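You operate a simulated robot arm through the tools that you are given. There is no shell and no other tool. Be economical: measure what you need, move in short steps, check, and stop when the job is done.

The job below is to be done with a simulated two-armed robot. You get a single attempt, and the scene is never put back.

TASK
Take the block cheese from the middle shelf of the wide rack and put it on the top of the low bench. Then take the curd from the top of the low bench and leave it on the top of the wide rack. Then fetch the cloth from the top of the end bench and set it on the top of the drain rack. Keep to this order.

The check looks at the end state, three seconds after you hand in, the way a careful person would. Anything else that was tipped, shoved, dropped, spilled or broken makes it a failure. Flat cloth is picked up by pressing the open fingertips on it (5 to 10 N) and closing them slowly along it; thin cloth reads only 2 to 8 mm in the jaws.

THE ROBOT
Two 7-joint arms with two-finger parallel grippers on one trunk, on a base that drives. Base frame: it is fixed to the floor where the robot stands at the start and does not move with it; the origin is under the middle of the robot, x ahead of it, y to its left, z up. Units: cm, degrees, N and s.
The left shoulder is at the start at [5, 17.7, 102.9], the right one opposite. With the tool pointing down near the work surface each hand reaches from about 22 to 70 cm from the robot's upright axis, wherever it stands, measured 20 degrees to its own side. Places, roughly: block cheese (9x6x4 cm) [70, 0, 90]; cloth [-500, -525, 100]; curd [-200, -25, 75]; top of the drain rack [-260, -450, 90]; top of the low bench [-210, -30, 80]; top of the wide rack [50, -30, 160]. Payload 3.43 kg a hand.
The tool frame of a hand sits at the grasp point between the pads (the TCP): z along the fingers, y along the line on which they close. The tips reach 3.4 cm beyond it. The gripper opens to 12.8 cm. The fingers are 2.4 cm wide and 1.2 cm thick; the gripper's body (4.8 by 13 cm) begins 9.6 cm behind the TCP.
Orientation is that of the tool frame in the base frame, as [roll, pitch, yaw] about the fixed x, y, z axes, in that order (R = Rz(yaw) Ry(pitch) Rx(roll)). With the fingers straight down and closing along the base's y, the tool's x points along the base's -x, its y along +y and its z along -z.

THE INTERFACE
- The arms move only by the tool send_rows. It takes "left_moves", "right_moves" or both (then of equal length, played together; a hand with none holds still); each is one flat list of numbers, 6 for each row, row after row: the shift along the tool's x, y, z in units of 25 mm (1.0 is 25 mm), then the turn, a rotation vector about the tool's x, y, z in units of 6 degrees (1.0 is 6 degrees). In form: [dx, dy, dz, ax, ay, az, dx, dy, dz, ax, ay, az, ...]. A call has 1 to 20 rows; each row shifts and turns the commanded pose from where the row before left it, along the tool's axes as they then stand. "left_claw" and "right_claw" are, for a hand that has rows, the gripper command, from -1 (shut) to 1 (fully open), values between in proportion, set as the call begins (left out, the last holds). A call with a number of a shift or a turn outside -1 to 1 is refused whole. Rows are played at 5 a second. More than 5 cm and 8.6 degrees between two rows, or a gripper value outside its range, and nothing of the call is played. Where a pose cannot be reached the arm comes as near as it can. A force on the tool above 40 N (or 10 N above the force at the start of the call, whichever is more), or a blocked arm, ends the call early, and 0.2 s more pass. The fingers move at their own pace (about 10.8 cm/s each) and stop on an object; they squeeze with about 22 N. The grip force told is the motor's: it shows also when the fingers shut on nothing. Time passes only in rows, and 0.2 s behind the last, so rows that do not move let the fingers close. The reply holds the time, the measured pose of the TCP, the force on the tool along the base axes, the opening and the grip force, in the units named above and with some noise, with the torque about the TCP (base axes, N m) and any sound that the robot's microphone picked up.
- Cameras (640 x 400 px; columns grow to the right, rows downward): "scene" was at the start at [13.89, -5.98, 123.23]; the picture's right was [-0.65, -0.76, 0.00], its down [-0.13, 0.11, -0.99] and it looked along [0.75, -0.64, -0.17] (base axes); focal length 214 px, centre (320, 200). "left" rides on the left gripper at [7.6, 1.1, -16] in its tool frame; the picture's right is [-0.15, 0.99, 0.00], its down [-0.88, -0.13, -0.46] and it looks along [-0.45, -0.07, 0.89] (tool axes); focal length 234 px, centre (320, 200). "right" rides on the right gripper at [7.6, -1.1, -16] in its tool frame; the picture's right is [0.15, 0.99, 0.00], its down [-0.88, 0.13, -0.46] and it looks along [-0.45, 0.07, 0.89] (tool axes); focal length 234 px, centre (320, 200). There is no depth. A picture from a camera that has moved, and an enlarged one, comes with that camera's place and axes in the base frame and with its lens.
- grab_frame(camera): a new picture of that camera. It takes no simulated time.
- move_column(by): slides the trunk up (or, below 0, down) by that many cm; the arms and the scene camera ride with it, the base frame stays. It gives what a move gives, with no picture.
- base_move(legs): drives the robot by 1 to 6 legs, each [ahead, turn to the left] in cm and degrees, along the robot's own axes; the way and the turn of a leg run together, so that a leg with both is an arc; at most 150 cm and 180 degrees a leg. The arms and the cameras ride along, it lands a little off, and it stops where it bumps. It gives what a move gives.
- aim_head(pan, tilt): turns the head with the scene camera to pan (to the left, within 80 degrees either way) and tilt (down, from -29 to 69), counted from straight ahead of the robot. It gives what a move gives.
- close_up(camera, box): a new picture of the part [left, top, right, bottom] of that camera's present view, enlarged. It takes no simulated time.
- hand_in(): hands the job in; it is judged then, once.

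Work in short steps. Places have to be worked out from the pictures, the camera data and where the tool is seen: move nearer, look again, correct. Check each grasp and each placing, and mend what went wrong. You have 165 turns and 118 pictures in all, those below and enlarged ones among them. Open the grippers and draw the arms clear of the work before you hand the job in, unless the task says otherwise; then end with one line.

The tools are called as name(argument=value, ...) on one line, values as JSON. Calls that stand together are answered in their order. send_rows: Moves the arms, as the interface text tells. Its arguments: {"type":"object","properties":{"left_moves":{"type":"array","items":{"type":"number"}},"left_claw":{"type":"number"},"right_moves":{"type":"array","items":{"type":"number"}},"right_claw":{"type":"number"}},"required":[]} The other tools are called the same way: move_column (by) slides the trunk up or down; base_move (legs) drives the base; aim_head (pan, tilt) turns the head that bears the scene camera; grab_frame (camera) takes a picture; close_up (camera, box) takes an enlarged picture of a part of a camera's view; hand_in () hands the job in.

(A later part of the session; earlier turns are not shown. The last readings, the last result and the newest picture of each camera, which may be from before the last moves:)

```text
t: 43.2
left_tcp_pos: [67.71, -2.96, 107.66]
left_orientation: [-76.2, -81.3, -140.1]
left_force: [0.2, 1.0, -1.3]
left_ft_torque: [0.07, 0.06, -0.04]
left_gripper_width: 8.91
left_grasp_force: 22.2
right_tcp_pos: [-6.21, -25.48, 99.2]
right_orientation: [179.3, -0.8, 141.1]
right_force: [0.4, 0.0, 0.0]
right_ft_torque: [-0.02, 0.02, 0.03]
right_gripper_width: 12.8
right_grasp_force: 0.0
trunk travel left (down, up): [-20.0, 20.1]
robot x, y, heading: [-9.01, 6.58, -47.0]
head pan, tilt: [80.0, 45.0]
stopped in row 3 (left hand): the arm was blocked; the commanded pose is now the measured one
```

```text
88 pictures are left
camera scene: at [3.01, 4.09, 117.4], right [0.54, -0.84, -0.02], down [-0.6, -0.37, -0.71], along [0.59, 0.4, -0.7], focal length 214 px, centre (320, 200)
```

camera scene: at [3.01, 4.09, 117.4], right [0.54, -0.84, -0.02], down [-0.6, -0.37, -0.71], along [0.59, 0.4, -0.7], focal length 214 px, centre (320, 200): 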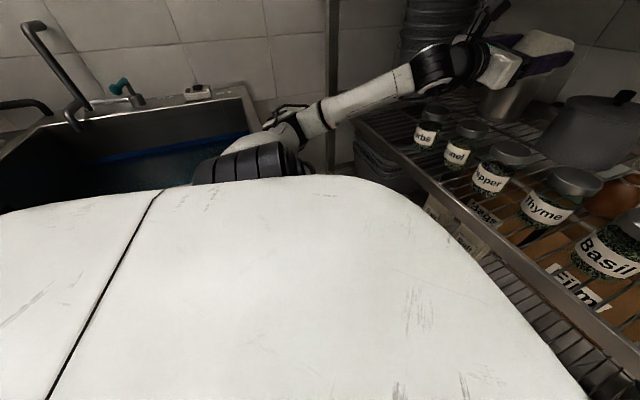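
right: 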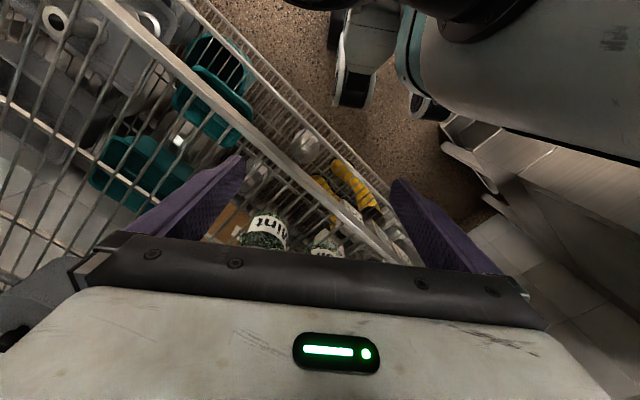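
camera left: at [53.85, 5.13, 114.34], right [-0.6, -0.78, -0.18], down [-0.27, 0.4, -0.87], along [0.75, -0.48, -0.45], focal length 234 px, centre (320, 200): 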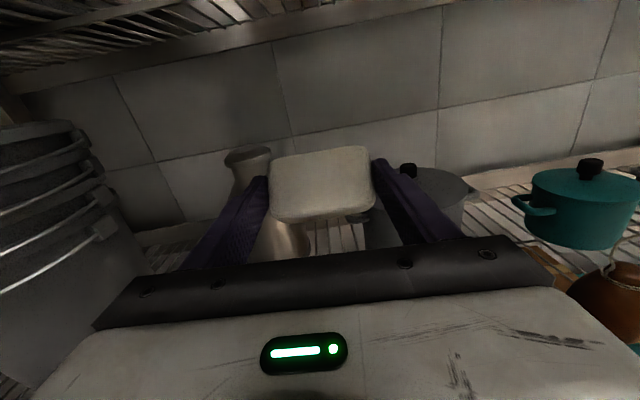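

Lowering the hand pushes the elbow harder onto the sink. Raising the trunk 1 cm should lift the upper arm off the rim instead.

move_column(by=1.2)

grab_frame(camera="left")

```text
t: 43.8
left_tcp_pos: [67.76, -2.9, 107.93]
left_orientation: [-76.1, -83.2, -140.8]
left_force: [-0.2, -0.2, -1.9]
left_ft_torque: [-0.02, 0.01, -0.03]
left_gripper_width: 8.91
left_grasp_force: 21.9
right_tcp_pos: [-6.28, -24.77, 100.52]
right_orientation: [179.6, -0.7, 140.9]
right_force: [-0.3, -0.2, 0.2]
right_ft_torque: [-0.01, 0.02, -0.03]
right_gripper_width: 12.8
right_grasp_force: 0.1
trunk travel left (down, up): [-21.2, 18.9]
robot x, y, heading: [-9.13, 6.79, -46.6]
head pan, tilt: [80.0, 45.0]
```

```text
87 pictures are left
camera left: at [53.75, 5.19, 114.64], right [-0.57, -0.78, -0.26], down [-0.21, 0.44, -0.87], along [0.79, -0.45, -0.41], focal length 234 px, centre (320, 200)
```

left: 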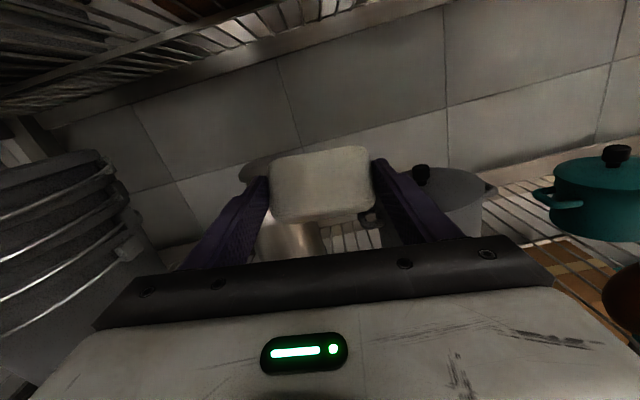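

Tilt is easing, and the camera (z=114.6) still has room under the rail. Another 1.2 cm of trunk.

move_column(by=1.2)

aim_head(pan=75, tilt=35)

grab_frame(camera="scene")

```text
t: 44.4
left_tcp_pos: [67.91, -2.13, 109.17]
left_orientation: [-75.1, -83.3, -141.8]
left_force: [0.5, 0.9, -2.7]
left_ft_torque: [0.01, 0.05, -0.02]
left_gripper_width: 8.9
left_grasp_force: 21.7
right_tcp_pos: [-6.23, -24.18, 102.26]
right_orientation: [-179.8, -0.5, 141.1]
right_force: [-0.3, -0.2, 0.4]
right_ft_torque: [0.02, -0.06, -0.05]
right_gripper_width: 12.81
right_grasp_force: 0.0
trunk travel left (down, up): [-22.4, 17.7]
robot x, y, heading: [-9.17, 7.18, -46.4]
head pan, tilt: [80.0, 45.0]
```

```text
t: 45.1
left_tcp_pos: [67.96, -2.11, 109.15]
left_orientation: [-74.5, -83.2, -142.3]
left_force: [0.6, 0.3, -2.5]
left_ft_torque: [0.01, 0.05, -0.02]
left_gripper_width: 8.88
left_grasp_force: 22.0
right_tcp_pos: [-6.31, -24.12, 102.32]
right_orientation: [-179.9, -0.5, 140.9]
right_force: [0.7, -0.4, -0.4]
right_ft_torque: [0.01, -0.03, -0.01]
right_gripper_width: 12.8
right_grasp_force: 0.0
trunk travel left (down, up): [-22.4, 17.7]
robot x, y, heading: [-8.56, 7.01, -46.4]
head pan, tilt: [75.0, 35.0]
```

```text
86 pictures are left
camera scene: at [4.24, 5.57, 121.39], right [0.48, -0.88, -0.01], down [-0.51, -0.27, -0.81], along [0.71, 0.4, -0.58], focal length 214 px, centre (320, 200)
```

scene: 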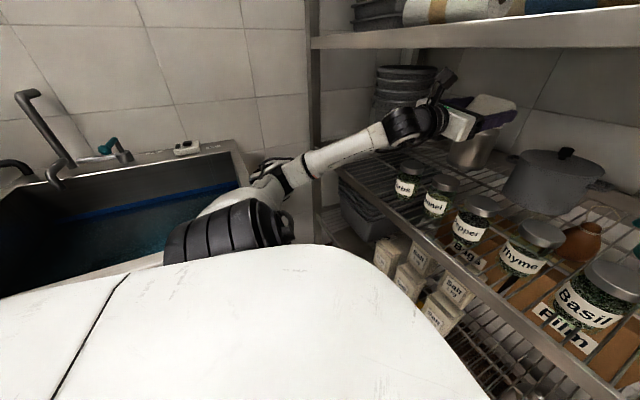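

The robot is level again, so the elbow is resting at rim height rather than caught behind it. I'll back the base a short 4 cm and check heading and forces.

base_move(legs=[[-4, 0]])

grab_frame(camera="scene")

```text
t: 45.9
left_tcp_pos: [66.79, -1.82, 111.77]
left_orientation: [-57.4, -82.2, -160.0]
left_force: [-0.8, -0.1, -2.1]
left_ft_torque: [0.01, 0.01, 0.01]
left_gripper_width: 8.91
left_grasp_force: 22.3
right_tcp_pos: [-7.43, -23.28, 102.26]
right_orientation: [-179.9, -0.5, 140.2]
right_force: [-0.4, -0.2, -0.4]
right_ft_torque: [0.01, 0.0, 0.05]
right_gripper_width: 12.8
right_grasp_force: 0.0
trunk travel left (down, up): [-22.4, 17.7]
robot x, y, heading: [-9.96, 8.02, -48.5]
head pan, tilt: [75.0, 35.0]
stopped in leg 1: the robot was blocked; the commanded pose is now the measured one
```

```text
85 pictures are left
camera scene: at [3.43, 6.04, 121.42], right [0.45, -0.9, -0.01], down [-0.52, -0.25, -0.82], along [0.73, 0.37, -0.58], focal length 214 px, centre (320, 200)
```

scene: 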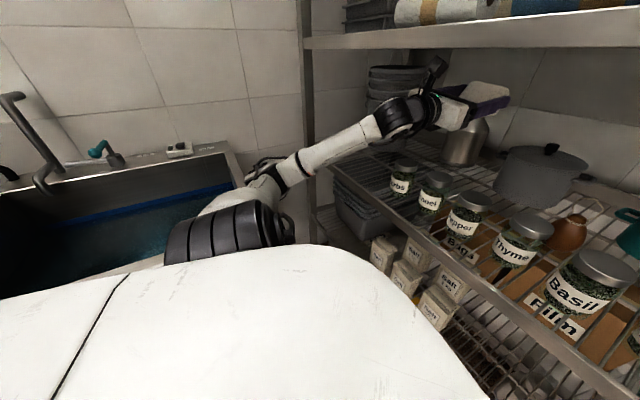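

Backing hooks the elbow against the sink's end, so I need it moved toward the rack and right first. A clockwise turn of the base does that and takes the hand right and slightly deeper, above the pot. I'll turn 5°.

base_move(legs=[[0, -5]])

grab_frame(camera="scene")

grab_frame(camera="left")

```text
t: 46.8
left_tcp_pos: [64.61, -7.48, 111.96]
left_orientation: [-55.6, -82.2, -166.5]
left_force: [0.7, 0.5, -1.8]
left_ft_torque: [0.05, 0.03, 0.0]
left_gripper_width: 8.9
left_grasp_force: 21.7
right_tcp_pos: [-11.09, -22.55, 102.4]
right_orientation: [-180.0, 0.1, 135.4]
right_force: [0.0, 0.0, -0.1]
right_ft_torque: [-0.01, -0.02, -0.01]
right_gripper_width: 12.78
right_grasp_force: 0.0
trunk travel left (down, up): [-22.4, 17.7]
robot x, y, heading: [-10.32, 7.99, -52.7]
head pan, tilt: [75.0, 35.0]
```

```text
84 pictures are left
camera scene: at [1.93, 5.99, 121.56], right [0.38, -0.93, 0.0], down [-0.53, -0.22, -0.82], along [0.76, 0.31, -0.57], focal length 214 px, centre (320, 200)
```

scene: 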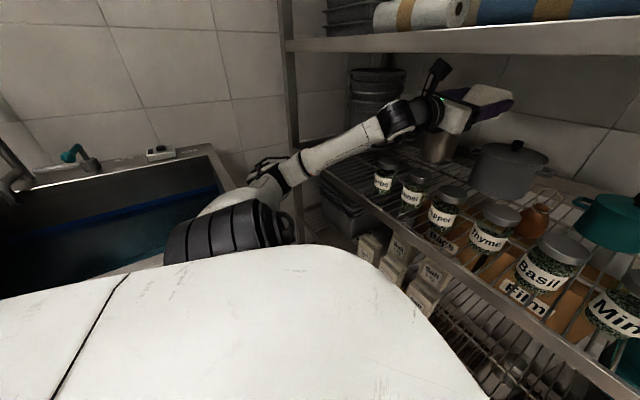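

```text
83 pictures are left
camera left: at [51.11, 2.17, 118.06], right [-0.64, -0.73, -0.26], down [-0.13, 0.43, -0.89], along [0.76, -0.53, -0.37], focal length 234 px, centre (320, 200)
```

left: 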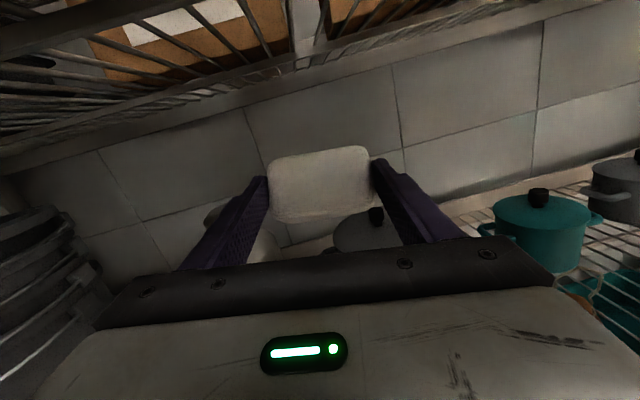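

The robot is level and free again. The hand is high (camera z=118), so I'll lower it 3 cm, level its roll and undo the overtilt, then check for elbow contact.

send_rows(left_moves=[-0.4, 0, 0, 0, -0.5, -0.5, -0.4, 0, 0, 0, -0.5, -0.5, -0.4, 0, 0, 0, 0, 0])

grab_frame(camera="left")

```text
t: 47.6
left_tcp_pos: [64.86, -7.14, 109.09]
left_orientation: [-162.8, -88.3, -59.2]
left_force: [0.4, -0.5, -2.4]
left_ft_torque: [0.05, 0.06, -0.04]
left_gripper_width: 8.88
left_grasp_force: 22.2
right_tcp_pos: [-11.17, -22.56, 102.46]
right_orientation: [179.9, 0.3, 135.2]
right_force: [0.4, -0.4, 0.0]
right_ft_torque: [-0.04, -0.03, 0.01]
right_gripper_width: 12.82
right_grasp_force: 0.0
trunk travel left (down, up): [-22.4, 17.7]
robot x, y, heading: [-10.35, 8.0, -52.9]
head pan, tilt: [75.0, 35.0]
```

```text
82 pictures are left
camera left: at [52.35, 2.33, 116.96], right [-0.66, -0.73, -0.15], down [-0.26, 0.42, -0.87], along [0.7, -0.53, -0.47], focal length 234 px, centre (320, 200)
```

left: 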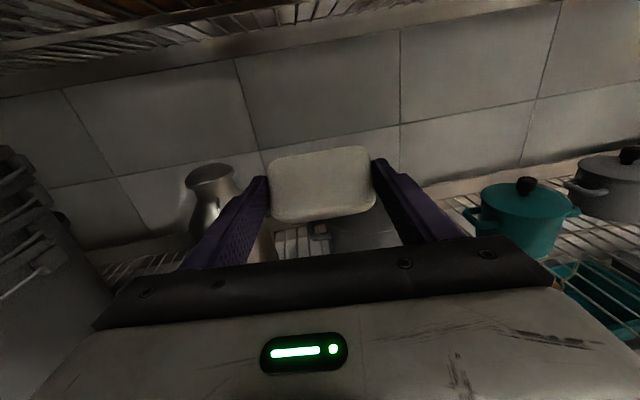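

No contact this time. Lower another 3.5 cm and draw back 3 cm by arm.

send_rows(left_moves=[-0.35, 0, -0.3, 0, 0, 0, -0.35, 0, -0.3, 0, 0, 0, -0.35, 0, -0.3, 0, 0, 0, -0.35, 0, -0.3, 0, 0, 0])

grab_frame(camera="scene")

```text
t: 48.6
left_tcp_pos: [63.22, -7.49, 105.44]
left_orientation: [-138.5, -87.6, -83.7]
left_force: [0.2, -0.3, -1.2]
left_ft_torque: [0.07, 0.06, -0.04]
left_gripper_width: 8.91
left_grasp_force: 22.3
right_tcp_pos: [-10.32, -24.49, 101.62]
right_orientation: [179.5, -1.3, 135.3]
right_force: [0.1, 0.5, 0.4]
right_ft_torque: [-0.04, 0.05, 0.0]
right_gripper_width: 12.82
right_grasp_force: 0.0
trunk travel left (down, up): [-22.4, 17.7]
robot x, y, heading: [-10.2, 7.84, -53.5]
head pan, tilt: [75.0, 35.0]
```

```text
81 pictures are left
camera scene: at [3.01, 3.38, 121.2], right [0.37, -0.93, -0.03], down [-0.54, -0.19, -0.82], along [0.76, 0.31, -0.58], focal length 214 px, centre (320, 200)
```

scene: 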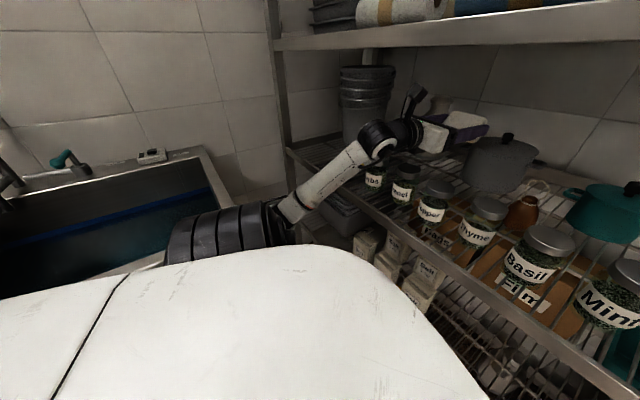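

The elbow is on the rim again (robot tilts slightly). I'll raise the trunk 1 cm and turn another 5° clockwise to get clear of the sink. The cheese stays above the jars and in front of the pot.

move_column(by=1.2)

base_move(legs=[[0, -5]])

grab_frame(camera="left")

grab_frame(camera="scene")

```text
t: 49.2
left_tcp_pos: [64.11, -6.88, 105.35]
left_orientation: [162.1, -87.8, -24.1]
left_force: [0.4, 0.0, -2.1]
left_ft_torque: [0.01, 0.03, -0.01]
left_gripper_width: 8.86
left_grasp_force: 21.8
right_tcp_pos: [-9.65, -24.0, 102.53]
right_orientation: [-180.0, -1.4, 135.2]
right_force: [-0.2, 0.2, -0.1]
right_ft_torque: [0.01, 0.01, -0.05]
right_gripper_width: 12.81
right_grasp_force: 0.1
trunk travel left (down, up): [-23.6, 16.5]
robot x, y, heading: [-10.09, 7.79, -53.7]
head pan, tilt: [75.0, 35.0]
```

```text
t: 49.9
left_tcp_pos: [63.55, -6.53, 106.95]
left_orientation: [114.0, -88.2, 23.7]
left_force: [-0.5, -0.5, -2.8]
left_ft_torque: [0.01, 0.03, 0.03]
left_gripper_width: 8.89
left_grasp_force: 22.2
right_tcp_pos: [-10.06, -23.26, 103.55]
right_orientation: [-179.9, -0.6, 134.8]
right_force: [-0.3, -0.9, 0.3]
right_ft_torque: [0.01, -0.01, 0.0]
right_gripper_width: 12.8
right_grasp_force: 0.1
trunk travel left (down, up): [-23.6, 16.5]
robot x, y, heading: [-9.85, 7.71, -55.0]
head pan, tilt: [75.0, 35.0]
stopped in leg 1: the robot was blocked; the commanded pose is now the measured one
```

```text
80 pictures are left
camera left: at [51.31, 3.44, 114.58], right [-0.67, -0.73, -0.12], down [-0.27, 0.39, -0.88], along [0.69, -0.56, -0.46], focal length 234 px, centre (320, 200)
```

left: 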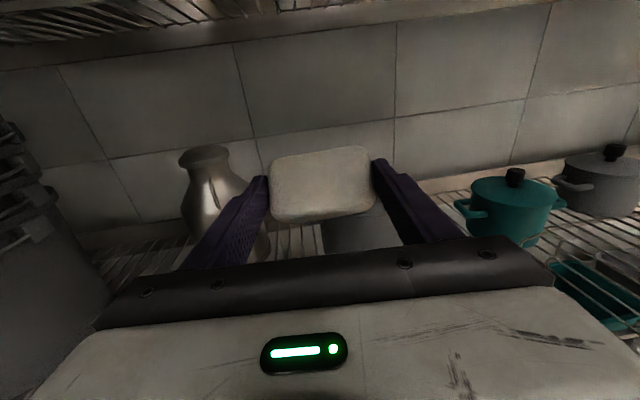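

```text
79 pictures are left
camera scene: at [3.16, 4.57, 122.69], right [0.34, -0.94, -0.01], down [-0.55, -0.19, -0.81], along [0.76, 0.29, -0.58], focal length 214 px, centre (320, 200)
```

scene: 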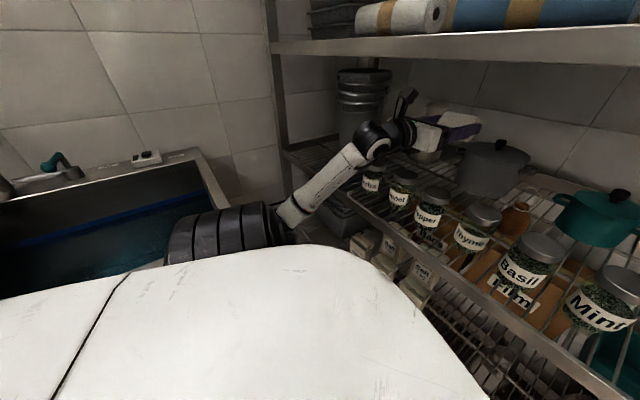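

The turn is blocked now, and the elbow seems to have dropped out of sight. I'll look steeply down to find it.

aim_head(pan=50, tilt=62)

grab_frame(camera="scene")

grab_frame(camera="right")

```text
t: 50.9
left_tcp_pos: [63.61, -6.59, 106.88]
left_orientation: [118.7, -88.4, 18.9]
left_force: [-0.5, -0.1, -2.4]
left_ft_torque: [0.02, 0.05, 0.03]
left_gripper_width: 8.9
left_grasp_force: 22.6
right_tcp_pos: [-10.03, -23.44, 103.33]
right_orientation: [-179.9, -0.8, 135.0]
right_force: [0.1, -0.4, -0.1]
right_ft_torque: [0.02, -0.02, -0.01]
right_gripper_width: 12.79
right_grasp_force: 0.2
trunk travel left (down, up): [-23.6, 16.5]
robot x, y, heading: [-10.17, 7.59, -54.6]
head pan, tilt: [50.0, 62.0]
```

```text
78 pictures are left
camera scene: at [1.27, 0.87, 118.92], right [-0.08, -1.0, -0.01], down [-0.89, 0.08, -0.46], along [0.46, -0.03, -0.89], focal length 214 px, centre (320, 200)
```

scene: 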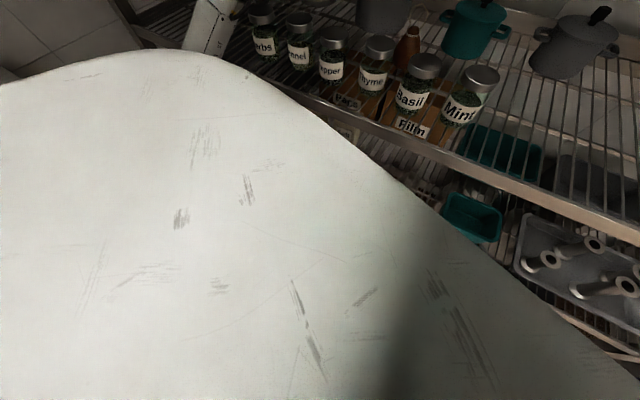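

```text
77 pictures are left
camera right: at [-16.09, -18.91, 119.41], right [0.6, 0.8, 0.0], down [0.72, -0.53, 0.44], along [0.36, -0.27, -0.9], focal length 234 px, centre (320, 200)
```

right: 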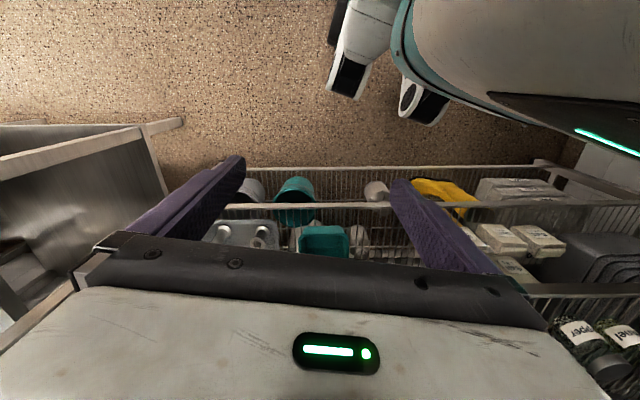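

I can't see it directly, but raising the trunk has relieved contact each time. I'll raise 0.8 cm more and retry a small clockwise turn.

move_column(by=0.8)

base_move(legs=[[1.5, -4]])

```text
t: 51.4
left_tcp_pos: [63.53, -6.53, 107.44]
left_orientation: [112.3, -88.2, 25.3]
left_force: [-0.1, 0.2, -1.4]
left_ft_torque: [0.03, 0.04, -0.02]
left_gripper_width: 8.91
left_grasp_force: 22.3
right_tcp_pos: [-10.12, -23.39, 104.13]
right_orientation: [-179.9, -0.8, 135.0]
right_force: [-0.5, 0.3, -0.1]
right_ft_torque: [-0.02, 0.0, -0.02]
right_gripper_width: 12.79
right_grasp_force: 0.1
trunk travel left (down, up): [-24.4, 15.7]
robot x, y, heading: [-10.31, 7.97, -54.7]
head pan, tilt: [50.0, 62.0]
```

```text
t: 52.3
left_tcp_pos: [62.31, -12.14, 108.3]
left_orientation: [106.6, -88.9, 27.0]
left_force: [0.4, 0.0, -2.8]
left_ft_torque: [0.01, 0.03, 0.03]
left_gripper_width: 8.9
left_grasp_force: 22.3
right_tcp_pos: [-12.4, -23.86, 104.49]
right_orientation: [-180.0, 0.2, 131.0]
right_force: [-0.3, -0.2, 0.1]
right_ft_torque: [0.0, 0.0, 0.01]
right_gripper_width: 12.81
right_grasp_force: 0.1
trunk travel left (down, up): [-24.4, 15.7]
robot x, y, heading: [-9.35, 6.61, -58.3]
head pan, tilt: [50.0, 62.0]
```

That freed it: level again at heading -58. I'll draw the hand back 5 cm by arm at this height and watch for tilt.

send_rows(left_moves=[0, 0, -0.5, 0, 0, 0, 0, 0, -0.5, 0, 0, 0, 0, 0, -0.5, 0, 0, 0, 0, 0, -0.5, 0, 0, 0])

aim_head(pan=75, tilt=35)

grab_frame(camera="scene")

```text
t: 53.3
left_tcp_pos: [58.81, -8.6, 108.48]
left_orientation: [105.6, -88.8, 28.0]
left_force: [-0.7, -0.6, -2.1]
left_ft_torque: [0.08, 0.04, 0.0]
left_gripper_width: 8.91
left_grasp_force: 21.8
right_tcp_pos: [-12.49, -23.7, 104.6]
right_orientation: [179.9, 0.1, 131.0]
right_force: [0.7, 0.5, 0.8]
right_ft_torque: [0.0, -0.05, 0.01]
right_gripper_width: 12.78
right_grasp_force: 0.0
trunk travel left (down, up): [-24.4, 15.7]
robot x, y, heading: [-9.09, 6.72, -58.3]
head pan, tilt: [50.0, 62.0]
```

```text
t: 54.2
left_tcp_pos: [58.88, -8.62, 108.33]
left_orientation: [105.0, -88.7, 28.5]
left_force: [0.2, -0.5, -2.2]
left_ft_torque: [0.02, 0.05, 0.0]
left_gripper_width: 8.91
left_grasp_force: 21.3
right_tcp_pos: [-12.4, -23.82, 104.43]
right_orientation: [-180.0, 0.2, 130.9]
right_force: [0.8, -0.4, 0.1]
right_ft_torque: [0.02, 0.01, 0.02]
right_gripper_width: 12.81
right_grasp_force: 0.0
trunk travel left (down, up): [-24.4, 15.7]
robot x, y, heading: [-9.36, 6.62, -58.3]
head pan, tilt: [75.0, 35.0]
```

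```text
76 pictures are left
camera scene: at [2.54, 3.29, 123.56], right [0.29, -0.96, 0.0], down [-0.55, -0.16, -0.82], along [0.78, 0.23, -0.57], focal length 214 px, centre (320, 200)
```

scene: 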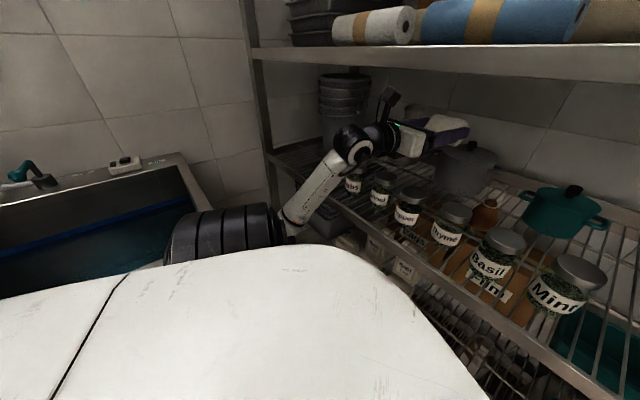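

No tilt, and the camera box sits about 2–3 cm below the rail. I'll keep drawing back, another 7.5 cm with a slight drop.

send_rows(left_moves=[-0.1, 0, -0.5, 0, 0, 0, -0.1, 0, -0.5, 0, 0, 0, 0, 0, -0.5, 0, 0, 0, 0, 0, -0.5, 0, 0, 0, 0, 0, -0.5, 0, 0, 0, 0, 0, -0.5, 0, 0, 0])

grab_frame(camera="scene")

```text
t: 55.6
left_tcp_pos: [53.72, -2.95, 107.88]
left_orientation: [105.3, -88.8, 28.4]
left_force: [-0.3, -0.2, -1.6]
left_ft_torque: [0.06, 0.02, 0.0]
left_gripper_width: 8.92
left_grasp_force: 21.9
right_tcp_pos: [-12.38, -23.78, 104.47]
right_orientation: [-179.9, 0.1, 131.1]
right_force: [-0.6, -0.3, 0.0]
right_ft_torque: [0.01, 0.01, -0.01]
right_gripper_width: 12.79
right_grasp_force: 0.0
trunk travel left (down, up): [-24.4, 15.7]
robot x, y, heading: [-9.26, 6.52, -58.4]
head pan, tilt: [75.0, 35.0]
```

```text
75 pictures are left
camera scene: at [2.53, 3.3, 123.57], right [0.29, -0.96, 0.0], down [-0.55, -0.16, -0.82], along [0.78, 0.23, -0.57], focal length 214 px, centre (320, 200)
```

scene: 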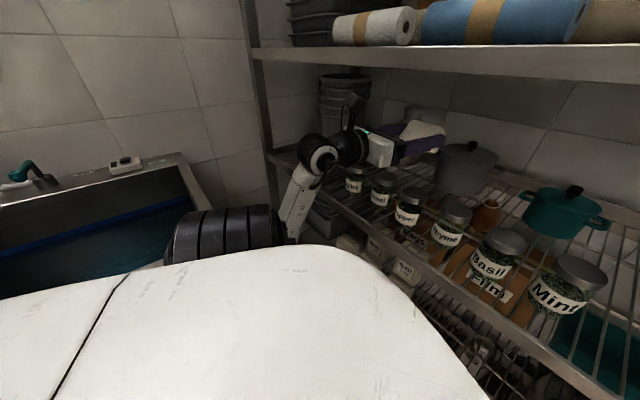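

The camera is past the rail now. I'll continue back another 6 cm.

send_rows(left_moves=[0, 0, -0.5, 0, 0, 0, 0, 0, -0.5, 0, 0, 0, 0, 0, -0.5, 0, 0, 0, 0, 0, -0.5, 0, 0, 0, 0, 0, -0.4, 0, 0, 0])

grab_frame(camera="scene")

```text
t: 56.8
left_tcp_pos: [52.78, 0.68, 108.31]
left_orientation: [78.8, -89.0, 54.6]
left_force: [-0.3, -0.3, -1.3]
left_ft_torque: [0.04, 0.06, 0.02]
left_gripper_width: 8.91
left_grasp_force: 22.0
left hand out of reach, approached as far as the arm can: row 2, 3, 4, 5
right_tcp_pos: [-11.99, -24.8, 104.09]
right_orientation: [179.8, -0.3, 131.0]
right_force: [0.6, 0.0, 0.3]
right_ft_torque: [0.01, 0.0, -0.01]
right_gripper_width: 12.81
right_grasp_force: 0.1
trunk travel left (down, up): [-24.4, 15.7]
robot x, y, heading: [-9.54, 6.75, -58.3]
head pan, tilt: [75.0, 35.0]
```

```text
74 pictures are left
camera scene: at [3.03, 2.08, 123.51], right [0.28, -0.96, -0.01], down [-0.55, -0.15, -0.82], along [0.78, 0.24, -0.57], focal length 214 px, centre (320, 200)
```

scene: 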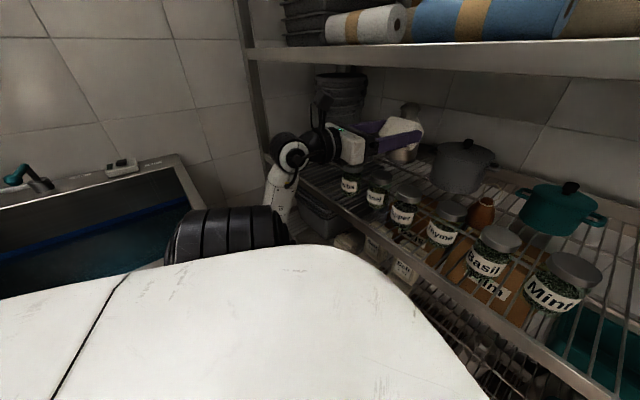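

The arm is folded to its limit because the wrist is left of the shoulder. Yawing the tool left about the vertical swings the wrist right, clear of the sink, with the cheese staying put above the jars. I'll do 30° first.

send_rows(left_moves=[0, 0, 0, 1, 0, 0, 0, 0, 0, 1, 0, 0, 0, 0, 0, 1, 0, 0, 0, 0, 0, 1, 0, 0, 0, 0, 0, 1, 0, 0])

grab_frame(camera="scene")

```text
t: 58.0
left_tcp_pos: [59.07, 1.34, 109.48]
left_orientation: [142.0, -88.3, 15.4]
left_force: [-0.3, 0.2, -1.1]
left_ft_torque: [-0.02, 0.07, -0.03]
left_gripper_width: 8.9
left_grasp_force: 22.4
left hand out of reach, approached as far as the arm can: row 1, 2, 3, 4, 5
right_tcp_pos: [-11.32, -25.25, 104.02]
right_orientation: [179.8, -0.7, 130.9]
right_force: [0.7, 0.3, 0.7]
right_ft_torque: [0.0, -0.01, 0.07]
right_gripper_width: 12.81
right_grasp_force: 0.0
trunk travel left (down, up): [-24.4, 15.7]
robot x, y, heading: [-9.21, 6.03, -58.9]
head pan, tilt: [75.0, 35.0]
```

```text
73 pictures are left
camera scene: at [3.6, 1.27, 123.43], right [0.28, -0.96, -0.02], down [-0.56, -0.14, -0.82], along [0.78, 0.24, -0.58], focal length 214 px, centre (320, 200)
```

scene: 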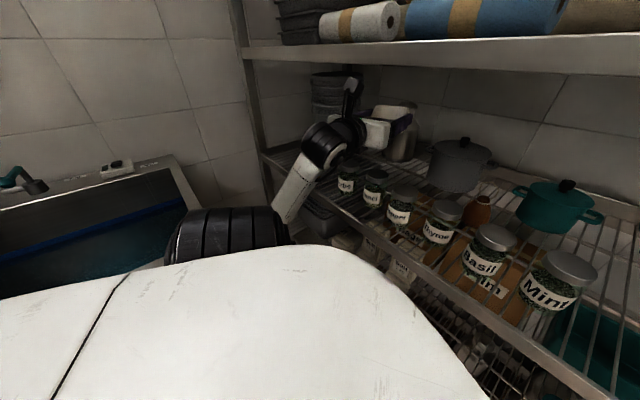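

The elbow is bearing back against the sink's end. I'll bring the command back into reach (forward 8 cm along the tool) while lowering 3 cm, to unload it.

send_rows(left_moves=[-0.3, 0, 0.8, 0, 0, 0, -0.3, 0, 0.8, 0, 0, 0, -0.3, 0, 0.8, 0, 0, 0, -0.3, 0, 0.8, 0, 0, 0])

grab_frame(camera="left")

```text
t: 59.0
left_tcp_pos: [60.27, 1.73, 108.42]
left_orientation: [-174.5, -88.5, -28.3]
left_force: [0.2, -0.4, -2.1]
left_ft_torque: [0.0, 0.03, 0.0]
left_gripper_width: 8.89
left_grasp_force: 22.3
left hand out of reach, approached as far as the arm can: row 2, 3, 4
right_tcp_pos: [-11.82, -24.37, 104.27]
right_orientation: [-180.0, -0.4, 131.0]
right_force: [-0.4, -0.2, -0.1]
right_ft_torque: [0.0, -0.01, 0.01]
right_gripper_width: 12.79
right_grasp_force: 0.1
trunk travel left (down, up): [-24.4, 15.7]
robot x, y, heading: [-9.43, 6.39, -58.7]
head pan, tilt: [75.0, 35.0]
```

```text
72 pictures are left
camera left: at [45.37, 6.68, 116.41], right [-0.39, -0.91, -0.15], down [-0.39, 0.31, -0.87], along [0.84, -0.28, -0.47], focal length 234 px, centre (320, 200)
```

left: 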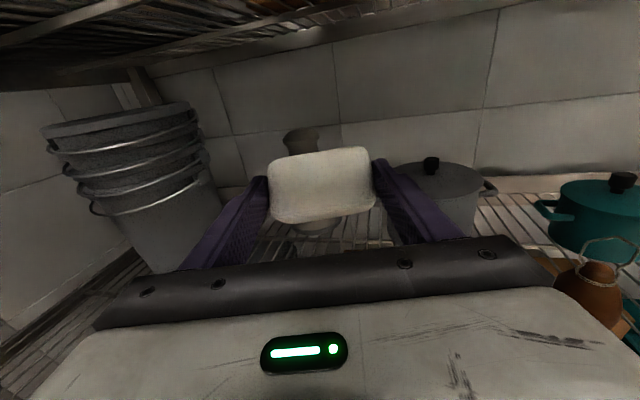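

The wrist is about 30 cm from the shoulder, at the fold limit, so the base has to move right to free the elbow from the pocket between sink and rack. I'll dip the trunk 1.2 cm for rail clearance, then turn clockwise in steps with the cheese passing above the pots.

move_column(by=-1.2)

base_move(legs=[[1, -7]])

grab_frame(camera="left")

```text
t: 59.6
left_tcp_pos: [60.29, 1.49, 107.32]
left_orientation: [-178.9, -88.6, -23.7]
left_force: [1.5, -0.4, -1.6]
left_ft_torque: [0.03, 0.08, 0.0]
left_gripper_width: 8.89
left_grasp_force: 22.0
right_tcp_pos: [-11.86, -24.56, 102.92]
right_orientation: [179.8, -0.4, 131.0]
right_force: [0.2, -0.4, -0.3]
right_ft_torque: [0.02, 0.01, 0.01]
right_gripper_width: 12.81
right_grasp_force: 0.0
trunk travel left (down, up): [-23.2, 16.9]
robot x, y, heading: [-9.88, 6.7, -58.5]
head pan, tilt: [75.0, 35.0]
```

```text
t: 60.6
left_tcp_pos: [59.23, -6.94, 107.21]
left_orientation: [160.8, -88.0, -10.5]
left_force: [0.1, 0.4, -1.7]
left_ft_torque: [0.01, 0.05, 0.02]
left_gripper_width: 8.89
left_grasp_force: 21.8
right_tcp_pos: [-15.76, -24.1, 103.26]
right_orientation: [180.0, 0.3, 124.0]
right_force: [0.1, 0.1, -0.3]
right_ft_torque: [0.02, -0.03, 0.04]
right_gripper_width: 12.81
right_grasp_force: 0.0
trunk travel left (down, up): [-23.2, 16.9]
robot x, y, heading: [-9.19, 5.94, -65.6]
head pan, tilt: [75.0, 35.0]
```

```text
71 pictures are left
camera left: at [45.03, -0.12, 115.08], right [-0.49, -0.86, -0.14], down [-0.36, 0.34, -0.87], along [0.79, -0.38, -0.48], focal length 234 px, centre (320, 200)
```

left: 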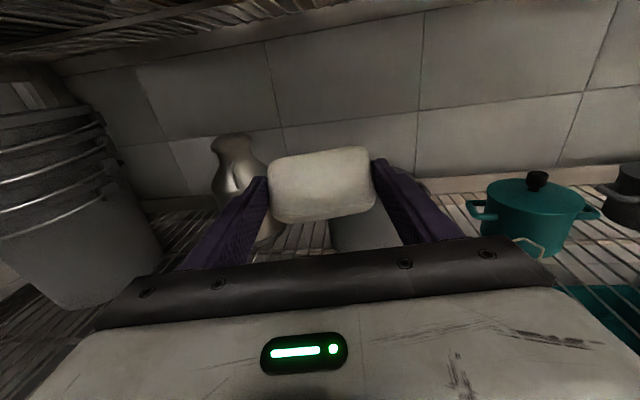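

Level and clear. Continue clockwise another 12°.

base_move(legs=[[0, -12]])

grab_frame(camera="left")

grab_frame(camera="scene")

```text
t: 61.7
left_tcp_pos: [54.92, -20.65, 107.08]
left_orientation: [161.1, -88.0, -22.7]
left_force: [0.0, 0.2, -1.9]
left_ft_torque: [0.04, 0.08, -0.01]
left_gripper_width: 8.88
left_grasp_force: 21.6
right_tcp_pos: [-21.69, -22.02, 103.22]
right_orientation: [180.0, 0.3, 112.1]
right_force: [0.3, 0.6, 0.4]
right_ft_torque: [-0.04, -0.03, 0.01]
right_gripper_width: 12.79
right_grasp_force: 0.0
trunk travel left (down, up): [-23.2, 16.9]
robot x, y, heading: [-9.11, 5.61, -77.4]
head pan, tilt: [75.0, 35.0]
```

```text
70 pictures are left
camera left: at [42.65, -11.15, 115.08], right [-0.66, -0.74, -0.14], down [-0.28, 0.41, -0.87], along [0.7, -0.53, -0.48], focal length 234 px, centre (320, 200)
```

left: 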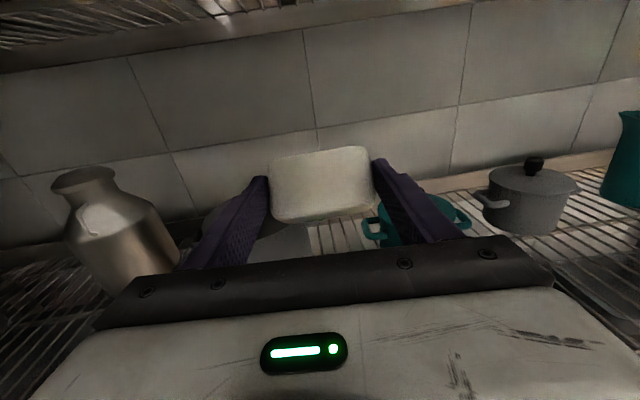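

```text
69 pictures are left
camera scene: at [1.21, -1.33, 122.37], right [-0.04, -1.0, 0.0], down [-0.57, 0.02, -0.82], along [0.82, -0.03, -0.57], focal length 214 px, centre (320, 200)
```

scene: 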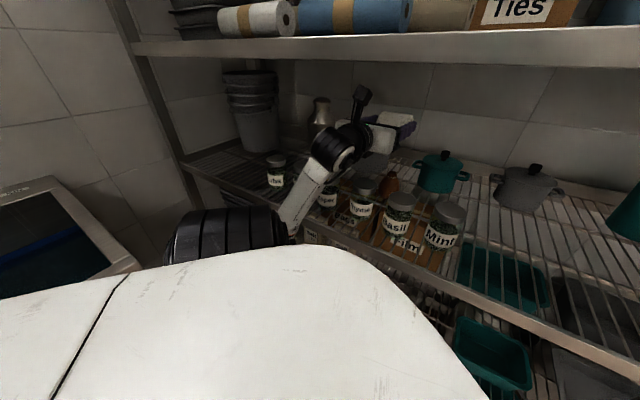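

The elbow is clear of the sink. Now I'll shift the hand right relative to the robot by arm, keeping it over the shelf, so the base can turn back to face the rack without the arm going left. First shift: 10 cm right with a little clockwise yaw.

send_rows(left_moves=[0, 0.8, 0, -0.3, 0, 0, 0, 0.8, 0, -0.3, 0, 0, 0, 0.8, 0, -0.3, 0, 0, 0, 0.8, 0, -0.3, 0, 0, 0, 0.8, 0, -0.3, 0, 0])

base_move(legs=[[0, 9]])

grab_frame(camera="left")

```text
t: 62.9
left_tcp_pos: [50.17, -25.58, 107.2]
left_orientation: [153.4, -88.0, -23.2]
left_force: [0.7, -0.1, -2.0]
left_ft_torque: [0.06, 0.02, 0.0]
left_gripper_width: 8.92
left_grasp_force: 22.3
left hand out of reach, approached as far as the arm can: row 1, 3, 5
right_tcp_pos: [-21.55, -22.1, 103.12]
right_orientation: [180.0, 0.2, 112.1]
right_force: [0.0, -0.2, 0.2]
right_ft_torque: [-0.01, 0.01, -0.01]
right_gripper_width: 12.8
right_grasp_force: 0.1
trunk travel left (down, up): [-23.2, 16.9]
robot x, y, heading: [-9.39, 5.86, -77.4]
head pan, tilt: [75.0, 35.0]
```

```text
t: 64.0
left_tcp_pos: [54.37, -16.13, 107.09]
left_orientation: [153.7, -87.9, -14.6]
left_force: [0.4, -0.2, -1.5]
left_ft_torque: [0.04, 0.02, 0.0]
left_gripper_width: 8.94
left_grasp_force: 22.0
right_tcp_pos: [-17.3, -23.61, 103.16]
right_orientation: [-179.9, 0.2, 120.9]
right_force: [0.1, 0.2, 0.6]
right_ft_torque: [-0.01, -0.01, 0.02]
right_gripper_width: 12.79
right_grasp_force: 0.1
trunk travel left (down, up): [-23.2, 16.9]
robot x, y, heading: [-9.12, 5.78, -68.6]
head pan, tilt: [75.0, 35.0]
```

```text
68 pictures are left
camera left: at [41.82, -6.63, 115.07], right [-0.65, -0.75, -0.13], down [-0.29, 0.4, -0.87], along [0.7, -0.53, -0.48], focal length 234 px, centre (320, 200)
```

left: 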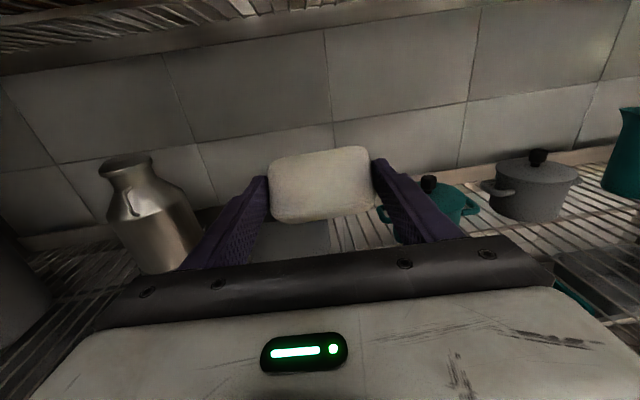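

That works. I'll repeat with a bit of forward motion so the arm stays inside its reach.

send_rows(left_moves=[0, 0.8, 0.3, -0.3, 0, 0, 0, 0.8, 0.2, -0.3, 0, 0, 0, 0.8, 0.2, -0.3, 0, 0, 0, 0.8, 0.2, -0.3, 0, 0, 0, 0.8, 0.2, -0.3, 0, 0])

base_move(legs=[[0, 10]])

aim_head(pan=60, tilt=35)

grab_frame(camera="scene")

```text
t: 65.2
left_tcp_pos: [50.44, -22.22, 107.16]
left_orientation: [145.3, -88.1, -15.2]
left_force: [-0.2, -0.3, -1.2]
left_ft_torque: [0.09, 0.03, 0.03]
left_gripper_width: 8.9
left_grasp_force: 22.4
left hand out of reach, approached as far as the arm can: row 1, 4
right_tcp_pos: [-17.29, -23.63, 103.21]
right_orientation: [-180.0, 0.1, 120.9]
right_force: [-1.3, 0.2, 0.7]
right_ft_torque: [0.02, 0.0, -0.02]
right_gripper_width: 12.81
right_grasp_force: 0.1
trunk travel left (down, up): [-23.2, 16.9]
robot x, y, heading: [-9.09, 5.85, -68.3]
head pan, tilt: [75.0, 35.0]
```

```text
t: 66.3
left_tcp_pos: [54.46, -11.7, 107.09]
left_orientation: [144.6, -87.8, -4.6]
left_force: [-0.2, 0.4, -2.1]
left_ft_torque: [0.02, 0.07, 0.01]
left_gripper_width: 8.87
left_grasp_force: 21.8
right_tcp_pos: [-12.15, -24.61, 103.29]
right_orientation: [-180.0, 0.2, 130.8]
right_force: [1.1, 0.1, 0.4]
right_ft_torque: [-0.03, 0.02, 0.03]
right_gripper_width: 12.8
right_grasp_force: 0.0
trunk travel left (down, up): [-23.2, 16.9]
robot x, y, heading: [-9.02, 5.56, -58.6]
head pan, tilt: [75.0, 35.0]
```

```text
t: 67.0
left_tcp_pos: [54.34, -11.68, 107.06]
left_orientation: [145.1, -87.9, -5.1]
left_force: [0.3, 0.4, -1.9]
left_ft_torque: [0.05, 0.07, -0.01]
left_gripper_width: 8.9
left_grasp_force: 22.0
right_tcp_pos: [-12.08, -24.65, 103.31]
right_orientation: [-180.0, 0.2, 130.9]
right_force: [-0.3, -0.7, -0.8]
right_ft_torque: [0.02, 0.02, 0.01]
right_gripper_width: 12.82
right_grasp_force: 0.1
trunk travel left (down, up): [-23.2, 16.9]
robot x, y, heading: [-9.16, 5.75, -58.7]
head pan, tilt: [60.0, 35.0]
```

```text
67 pictures are left
camera scene: at [3.34, 0.11, 122.37], right [0.02, -1.0, 0.0], down [-0.57, -0.01, -0.82], along [0.82, 0.02, -0.57], focal length 214 px, centre (320, 200)
```

scene: 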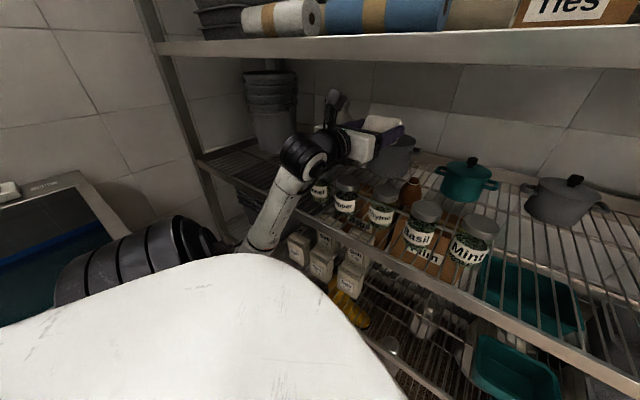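

Good progress: the hand is about 9 cm further right at the same heading as before. Two more rounds of shift right and turn left.

send_rows(left_moves=[0, 0.9, 0.3, -0.3, 0, 0, 0, 0.9, 0.3, -0.3, 0, 0, 0, 0.9, 0.3, -0.3, 0, 0, 0, 0.9, 0.3, -0.3, 0, 0, 0, 0.9, 0.3, -0.3, 0, 0])

base_move(legs=[[0, 9]])

grab_frame(camera="left")

```text
t: 68.2
left_tcp_pos: [51.45, -17.91, 107.15]
left_orientation: [136.4, -87.9, -5.4]
left_force: [-0.1, -0.3, -2.5]
left_ft_torque: [0.05, 0.04, 0.01]
left_gripper_width: 8.89
left_grasp_force: 22.2
left hand out of reach, approached as far as the arm can: row 1, 2, 4
right_tcp_pos: [-12.07, -24.71, 103.33]
right_orientation: [180.0, 0.2, 130.8]
right_force: [-0.1, 0.4, 0.2]
right_ft_torque: [0.04, -0.03, 0.0]
right_gripper_width: 12.81
right_grasp_force: 0.0
trunk travel left (down, up): [-23.2, 16.9]
robot x, y, heading: [-8.86, 6.16, -58.6]
head pan, tilt: [60.0, 35.0]
```

```text
t: 69.3
left_tcp_pos: [54.43, -8.1, 107.07]
left_orientation: [135.1, -87.8, 4.9]
left_force: [0.0, 0.2, -3.1]
left_ft_torque: [0.03, 0.04, -0.04]
left_gripper_width: 8.92
left_grasp_force: 21.8
right_tcp_pos: [-7.19, -24.78, 103.25]
right_orientation: [179.9, 0.2, 139.8]
right_force: [-0.8, -0.2, 0.6]
right_ft_torque: [-0.02, 0.03, 0.0]
right_gripper_width: 12.82
right_grasp_force: 0.1
trunk travel left (down, up): [-23.2, 16.9]
robot x, y, heading: [-9.05, 5.64, -49.7]
head pan, tilt: [60.0, 35.0]
```

```text
66 pictures are left
camera left: at [41.79, 1.23, 115.03], right [-0.64, -0.76, -0.12], down [-0.3, 0.39, -0.87], along [0.71, -0.52, -0.48], focal length 234 px, centre (320, 200)
```

left: 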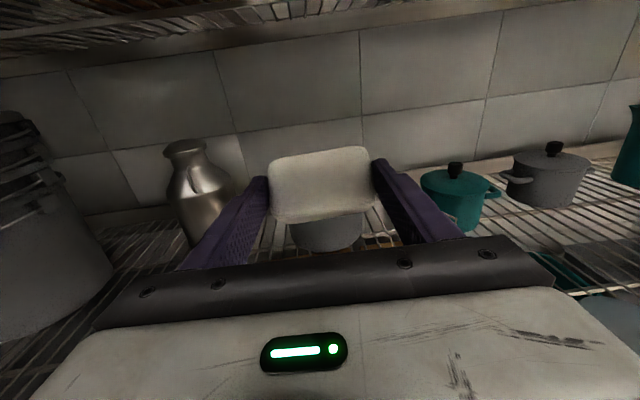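

One more round, then I can back straight out.

send_rows(left_moves=[0, 0.9, 0.3, -0.3, 0, 0, 0, 0.9, 0.3, -0.3, 0, 0, 0, 0.9, 0.3, -0.3, 0, 0, 0, 0.9, 0.3, -0.3, 0, 0, 0, 0.9, 0.3, -0.3, 0, 0, 0, 0.9, 0.3, -0.3, 0, 0])

base_move(legs=[[0, 10]])

grab_frame(camera="scene")

```text
t: 70.7
left_tcp_pos: [50.36, -15.84, 104.97]
left_orientation: [129.6, -88.1, 0.7]
left_force: [0.5, -0.2, -1.6]
left_ft_torque: [0.02, 0.04, 0.02]
left_gripper_width: 8.88
left_grasp_force: 22.1
left hand out of reach, approached as far as the arm can: row 2, 5, 6
right_tcp_pos: [-7.3, -24.78, 103.25]
right_orientation: [-180.0, 0.1, 139.7]
right_force: [0.1, -0.6, 0.4]
right_ft_torque: [-0.01, 0.02, -0.01]
right_gripper_width: 12.8
right_grasp_force: 0.0
trunk travel left (down, up): [-23.2, 16.9]
robot x, y, heading: [-9.11, 5.78, -49.3]
head pan, tilt: [60.0, 35.0]
```

```text
t: 71.8
left_tcp_pos: [53.3, -5.14, 104.84]
left_orientation: [131.2, -88.0, 9.2]
left_force: [0.6, 0.3, -2.3]
left_ft_torque: [0.06, 0.06, 0.0]
left_gripper_width: 8.9
left_grasp_force: 22.6
right_tcp_pos: [-1.88, -23.96, 103.28]
right_orientation: [180.0, 0.2, 149.9]
right_force: [0.1, -0.1, 0.6]
right_ft_torque: [-0.01, -0.02, 0.01]
right_gripper_width: 12.81
right_grasp_force: 0.0
trunk travel left (down, up): [-23.2, 16.9]
robot x, y, heading: [-8.89, 5.82, -39.6]
head pan, tilt: [60.0, 35.0]
```

```text
65 pictures are left
camera scene: at [4.57, 4.55, 122.36], right [0.35, -0.94, 0.0], down [-0.54, -0.2, -0.82], along [0.77, 0.29, -0.57], focal length 214 px, centre (320, 200)
```

scene: 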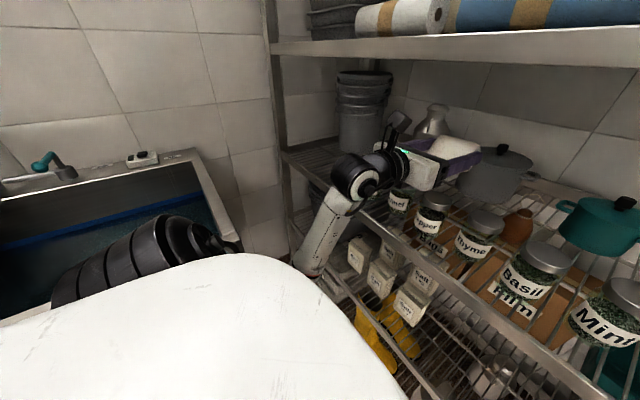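

The arm is now well right of the sink. The cheese bottom is at about 101.4, above the jars. I'll back out 8 cm and check.

base_move(legs=[[-8, 0]])

grab_frame(camera="scene")

```text
t: 72.8
left_tcp_pos: [47.06, -0.05, 104.99]
left_orientation: [131.6, -88.0, 8.8]
left_force: [0.3, 1.1, -0.9]
left_ft_torque: [0.01, 0.04, 0.01]
left_gripper_width: 8.86
left_grasp_force: 21.7
right_tcp_pos: [-8.13, -18.86, 103.16]
right_orientation: [179.9, 0.4, 150.0]
right_force: [-0.4, 0.2, 0.0]
right_ft_torque: [-0.03, 0.0, 0.02]
right_gripper_width: 12.78
right_grasp_force: 0.1
trunk travel left (down, up): [-23.2, 16.9]
robot x, y, heading: [-15.18, 10.5, -39.3]
head pan, tilt: [60.0, 35.0]
```

```text
64 pictures are left
camera scene: at [-1.64, 9.6, 122.38], right [0.35, -0.94, 0.0], down [-0.54, -0.2, -0.82], along [0.77, 0.29, -0.57], focal length 214 px, centre (320, 200)
```

scene: 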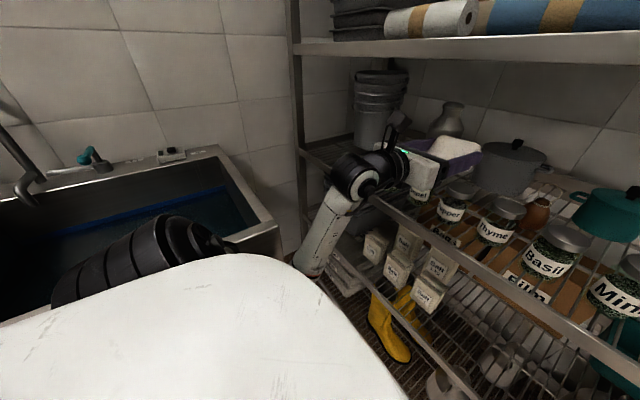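

Clear and level. Back another 15 cm to bring the cheese out of the rack.

base_move(legs=[[-15, 0]])

grab_frame(camera="scene")

```text
t: 74.2
left_tcp_pos: [35.66, 9.6, 104.9]
left_orientation: [132.0, -88.0, 8.6]
left_force: [0.0, -0.5, -2.4]
left_ft_torque: [0.07, 0.07, -0.02]
left_gripper_width: 8.9
left_grasp_force: 21.9
right_tcp_pos: [-19.63, -9.48, 103.31]
right_orientation: [180.0, 0.2, 150.1]
right_force: [0.7, 0.7, -0.9]
right_ft_torque: [-0.03, 0.0, 0.0]
right_gripper_width: 12.8
right_grasp_force: 0.1
trunk travel left (down, up): [-23.2, 16.9]
robot x, y, heading: [-26.57, 20.75, -39.2]
head pan, tilt: [60.0, 35.0]
```

```text
63 pictures are left
camera scene: at [-13.22, 19.13, 122.37], right [0.35, -0.94, 0.0], down [-0.54, -0.2, -0.82], along [0.77, 0.29, -0.57], focal length 214 px, centre (320, 200)
```

scene: 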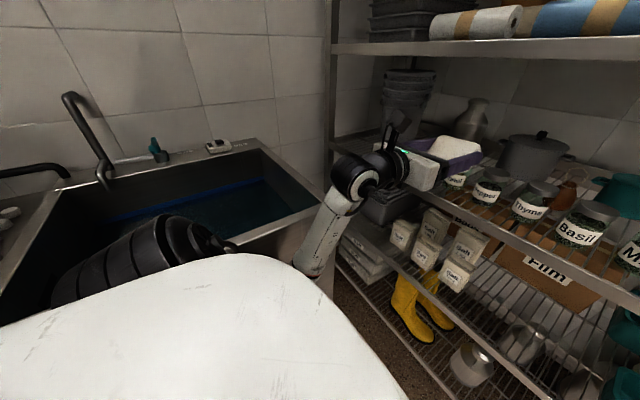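

The cheese is out of the rack. I'll back 12 cm more, then turn right to face along the aisle and look for the low bench.

base_move(legs=[[-12, 0], [0, -70]])

aim_head(pan=-40, tilt=15)

grab_frame(camera="scene")

```text
t: 78.5
left_tcp_pos: [-23.35, -33.82, 104.91]
left_orientation: [133.5, -87.9, -61.5]
left_force: [0.1, 0.6, -2.5]
left_ft_torque: [0.08, -0.03, -0.01]
left_gripper_width: 8.87
left_grasp_force: 22.2
right_tcp_pos: [-61.11, 10.46, 103.18]
right_orientation: [179.9, 0.2, 81.5]
right_force: [-0.5, 0.2, -0.1]
right_ft_torque: [-0.04, -0.04, -0.01]
right_gripper_width: 12.77
right_grasp_force: 0.1
trunk travel left (down, up): [-23.2, 16.9]
robot x, y, heading: [-35.78, 28.25, -108.0]
head pan, tilt: [60.0, 35.0]
```

```text
t: 80.2
left_tcp_pos: [-23.47, -33.91, 104.91]
left_orientation: [133.7, -88.0, -61.6]
left_force: [0.3, -0.3, -1.2]
left_ft_torque: [0.08, -0.05, 0.03]
left_gripper_width: 8.88
left_grasp_force: 22.4
right_tcp_pos: [-61.13, 10.57, 103.2]
right_orientation: [180.0, 0.2, 81.5]
right_force: [0.7, -0.4, 0.4]
right_ft_torque: [-0.02, 0.02, 0.01]
right_gripper_width: 12.79
right_grasp_force: 0.1
trunk travel left (down, up): [-23.2, 16.9]
robot x, y, heading: [-35.98, 28.07, -107.7]
head pan, tilt: [-40.0, 15.0]
```

```text
62 pictures are left
camera scene: at [-46.31, 16.52, 125.57], right [-0.53, 0.85, 0.0], down [0.22, 0.14, -0.97], along [-0.82, -0.51, -0.26], focal length 214 px, centre (320, 200)
```

scene: 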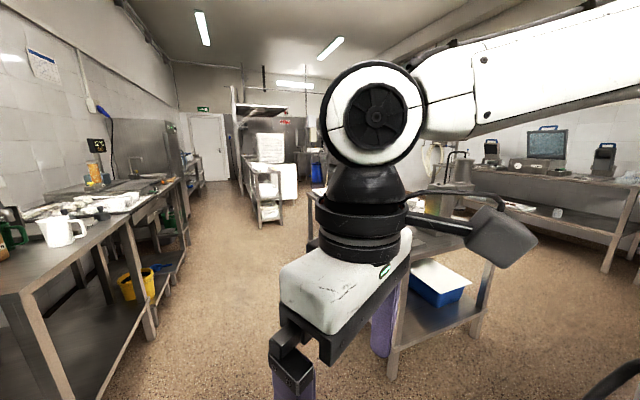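

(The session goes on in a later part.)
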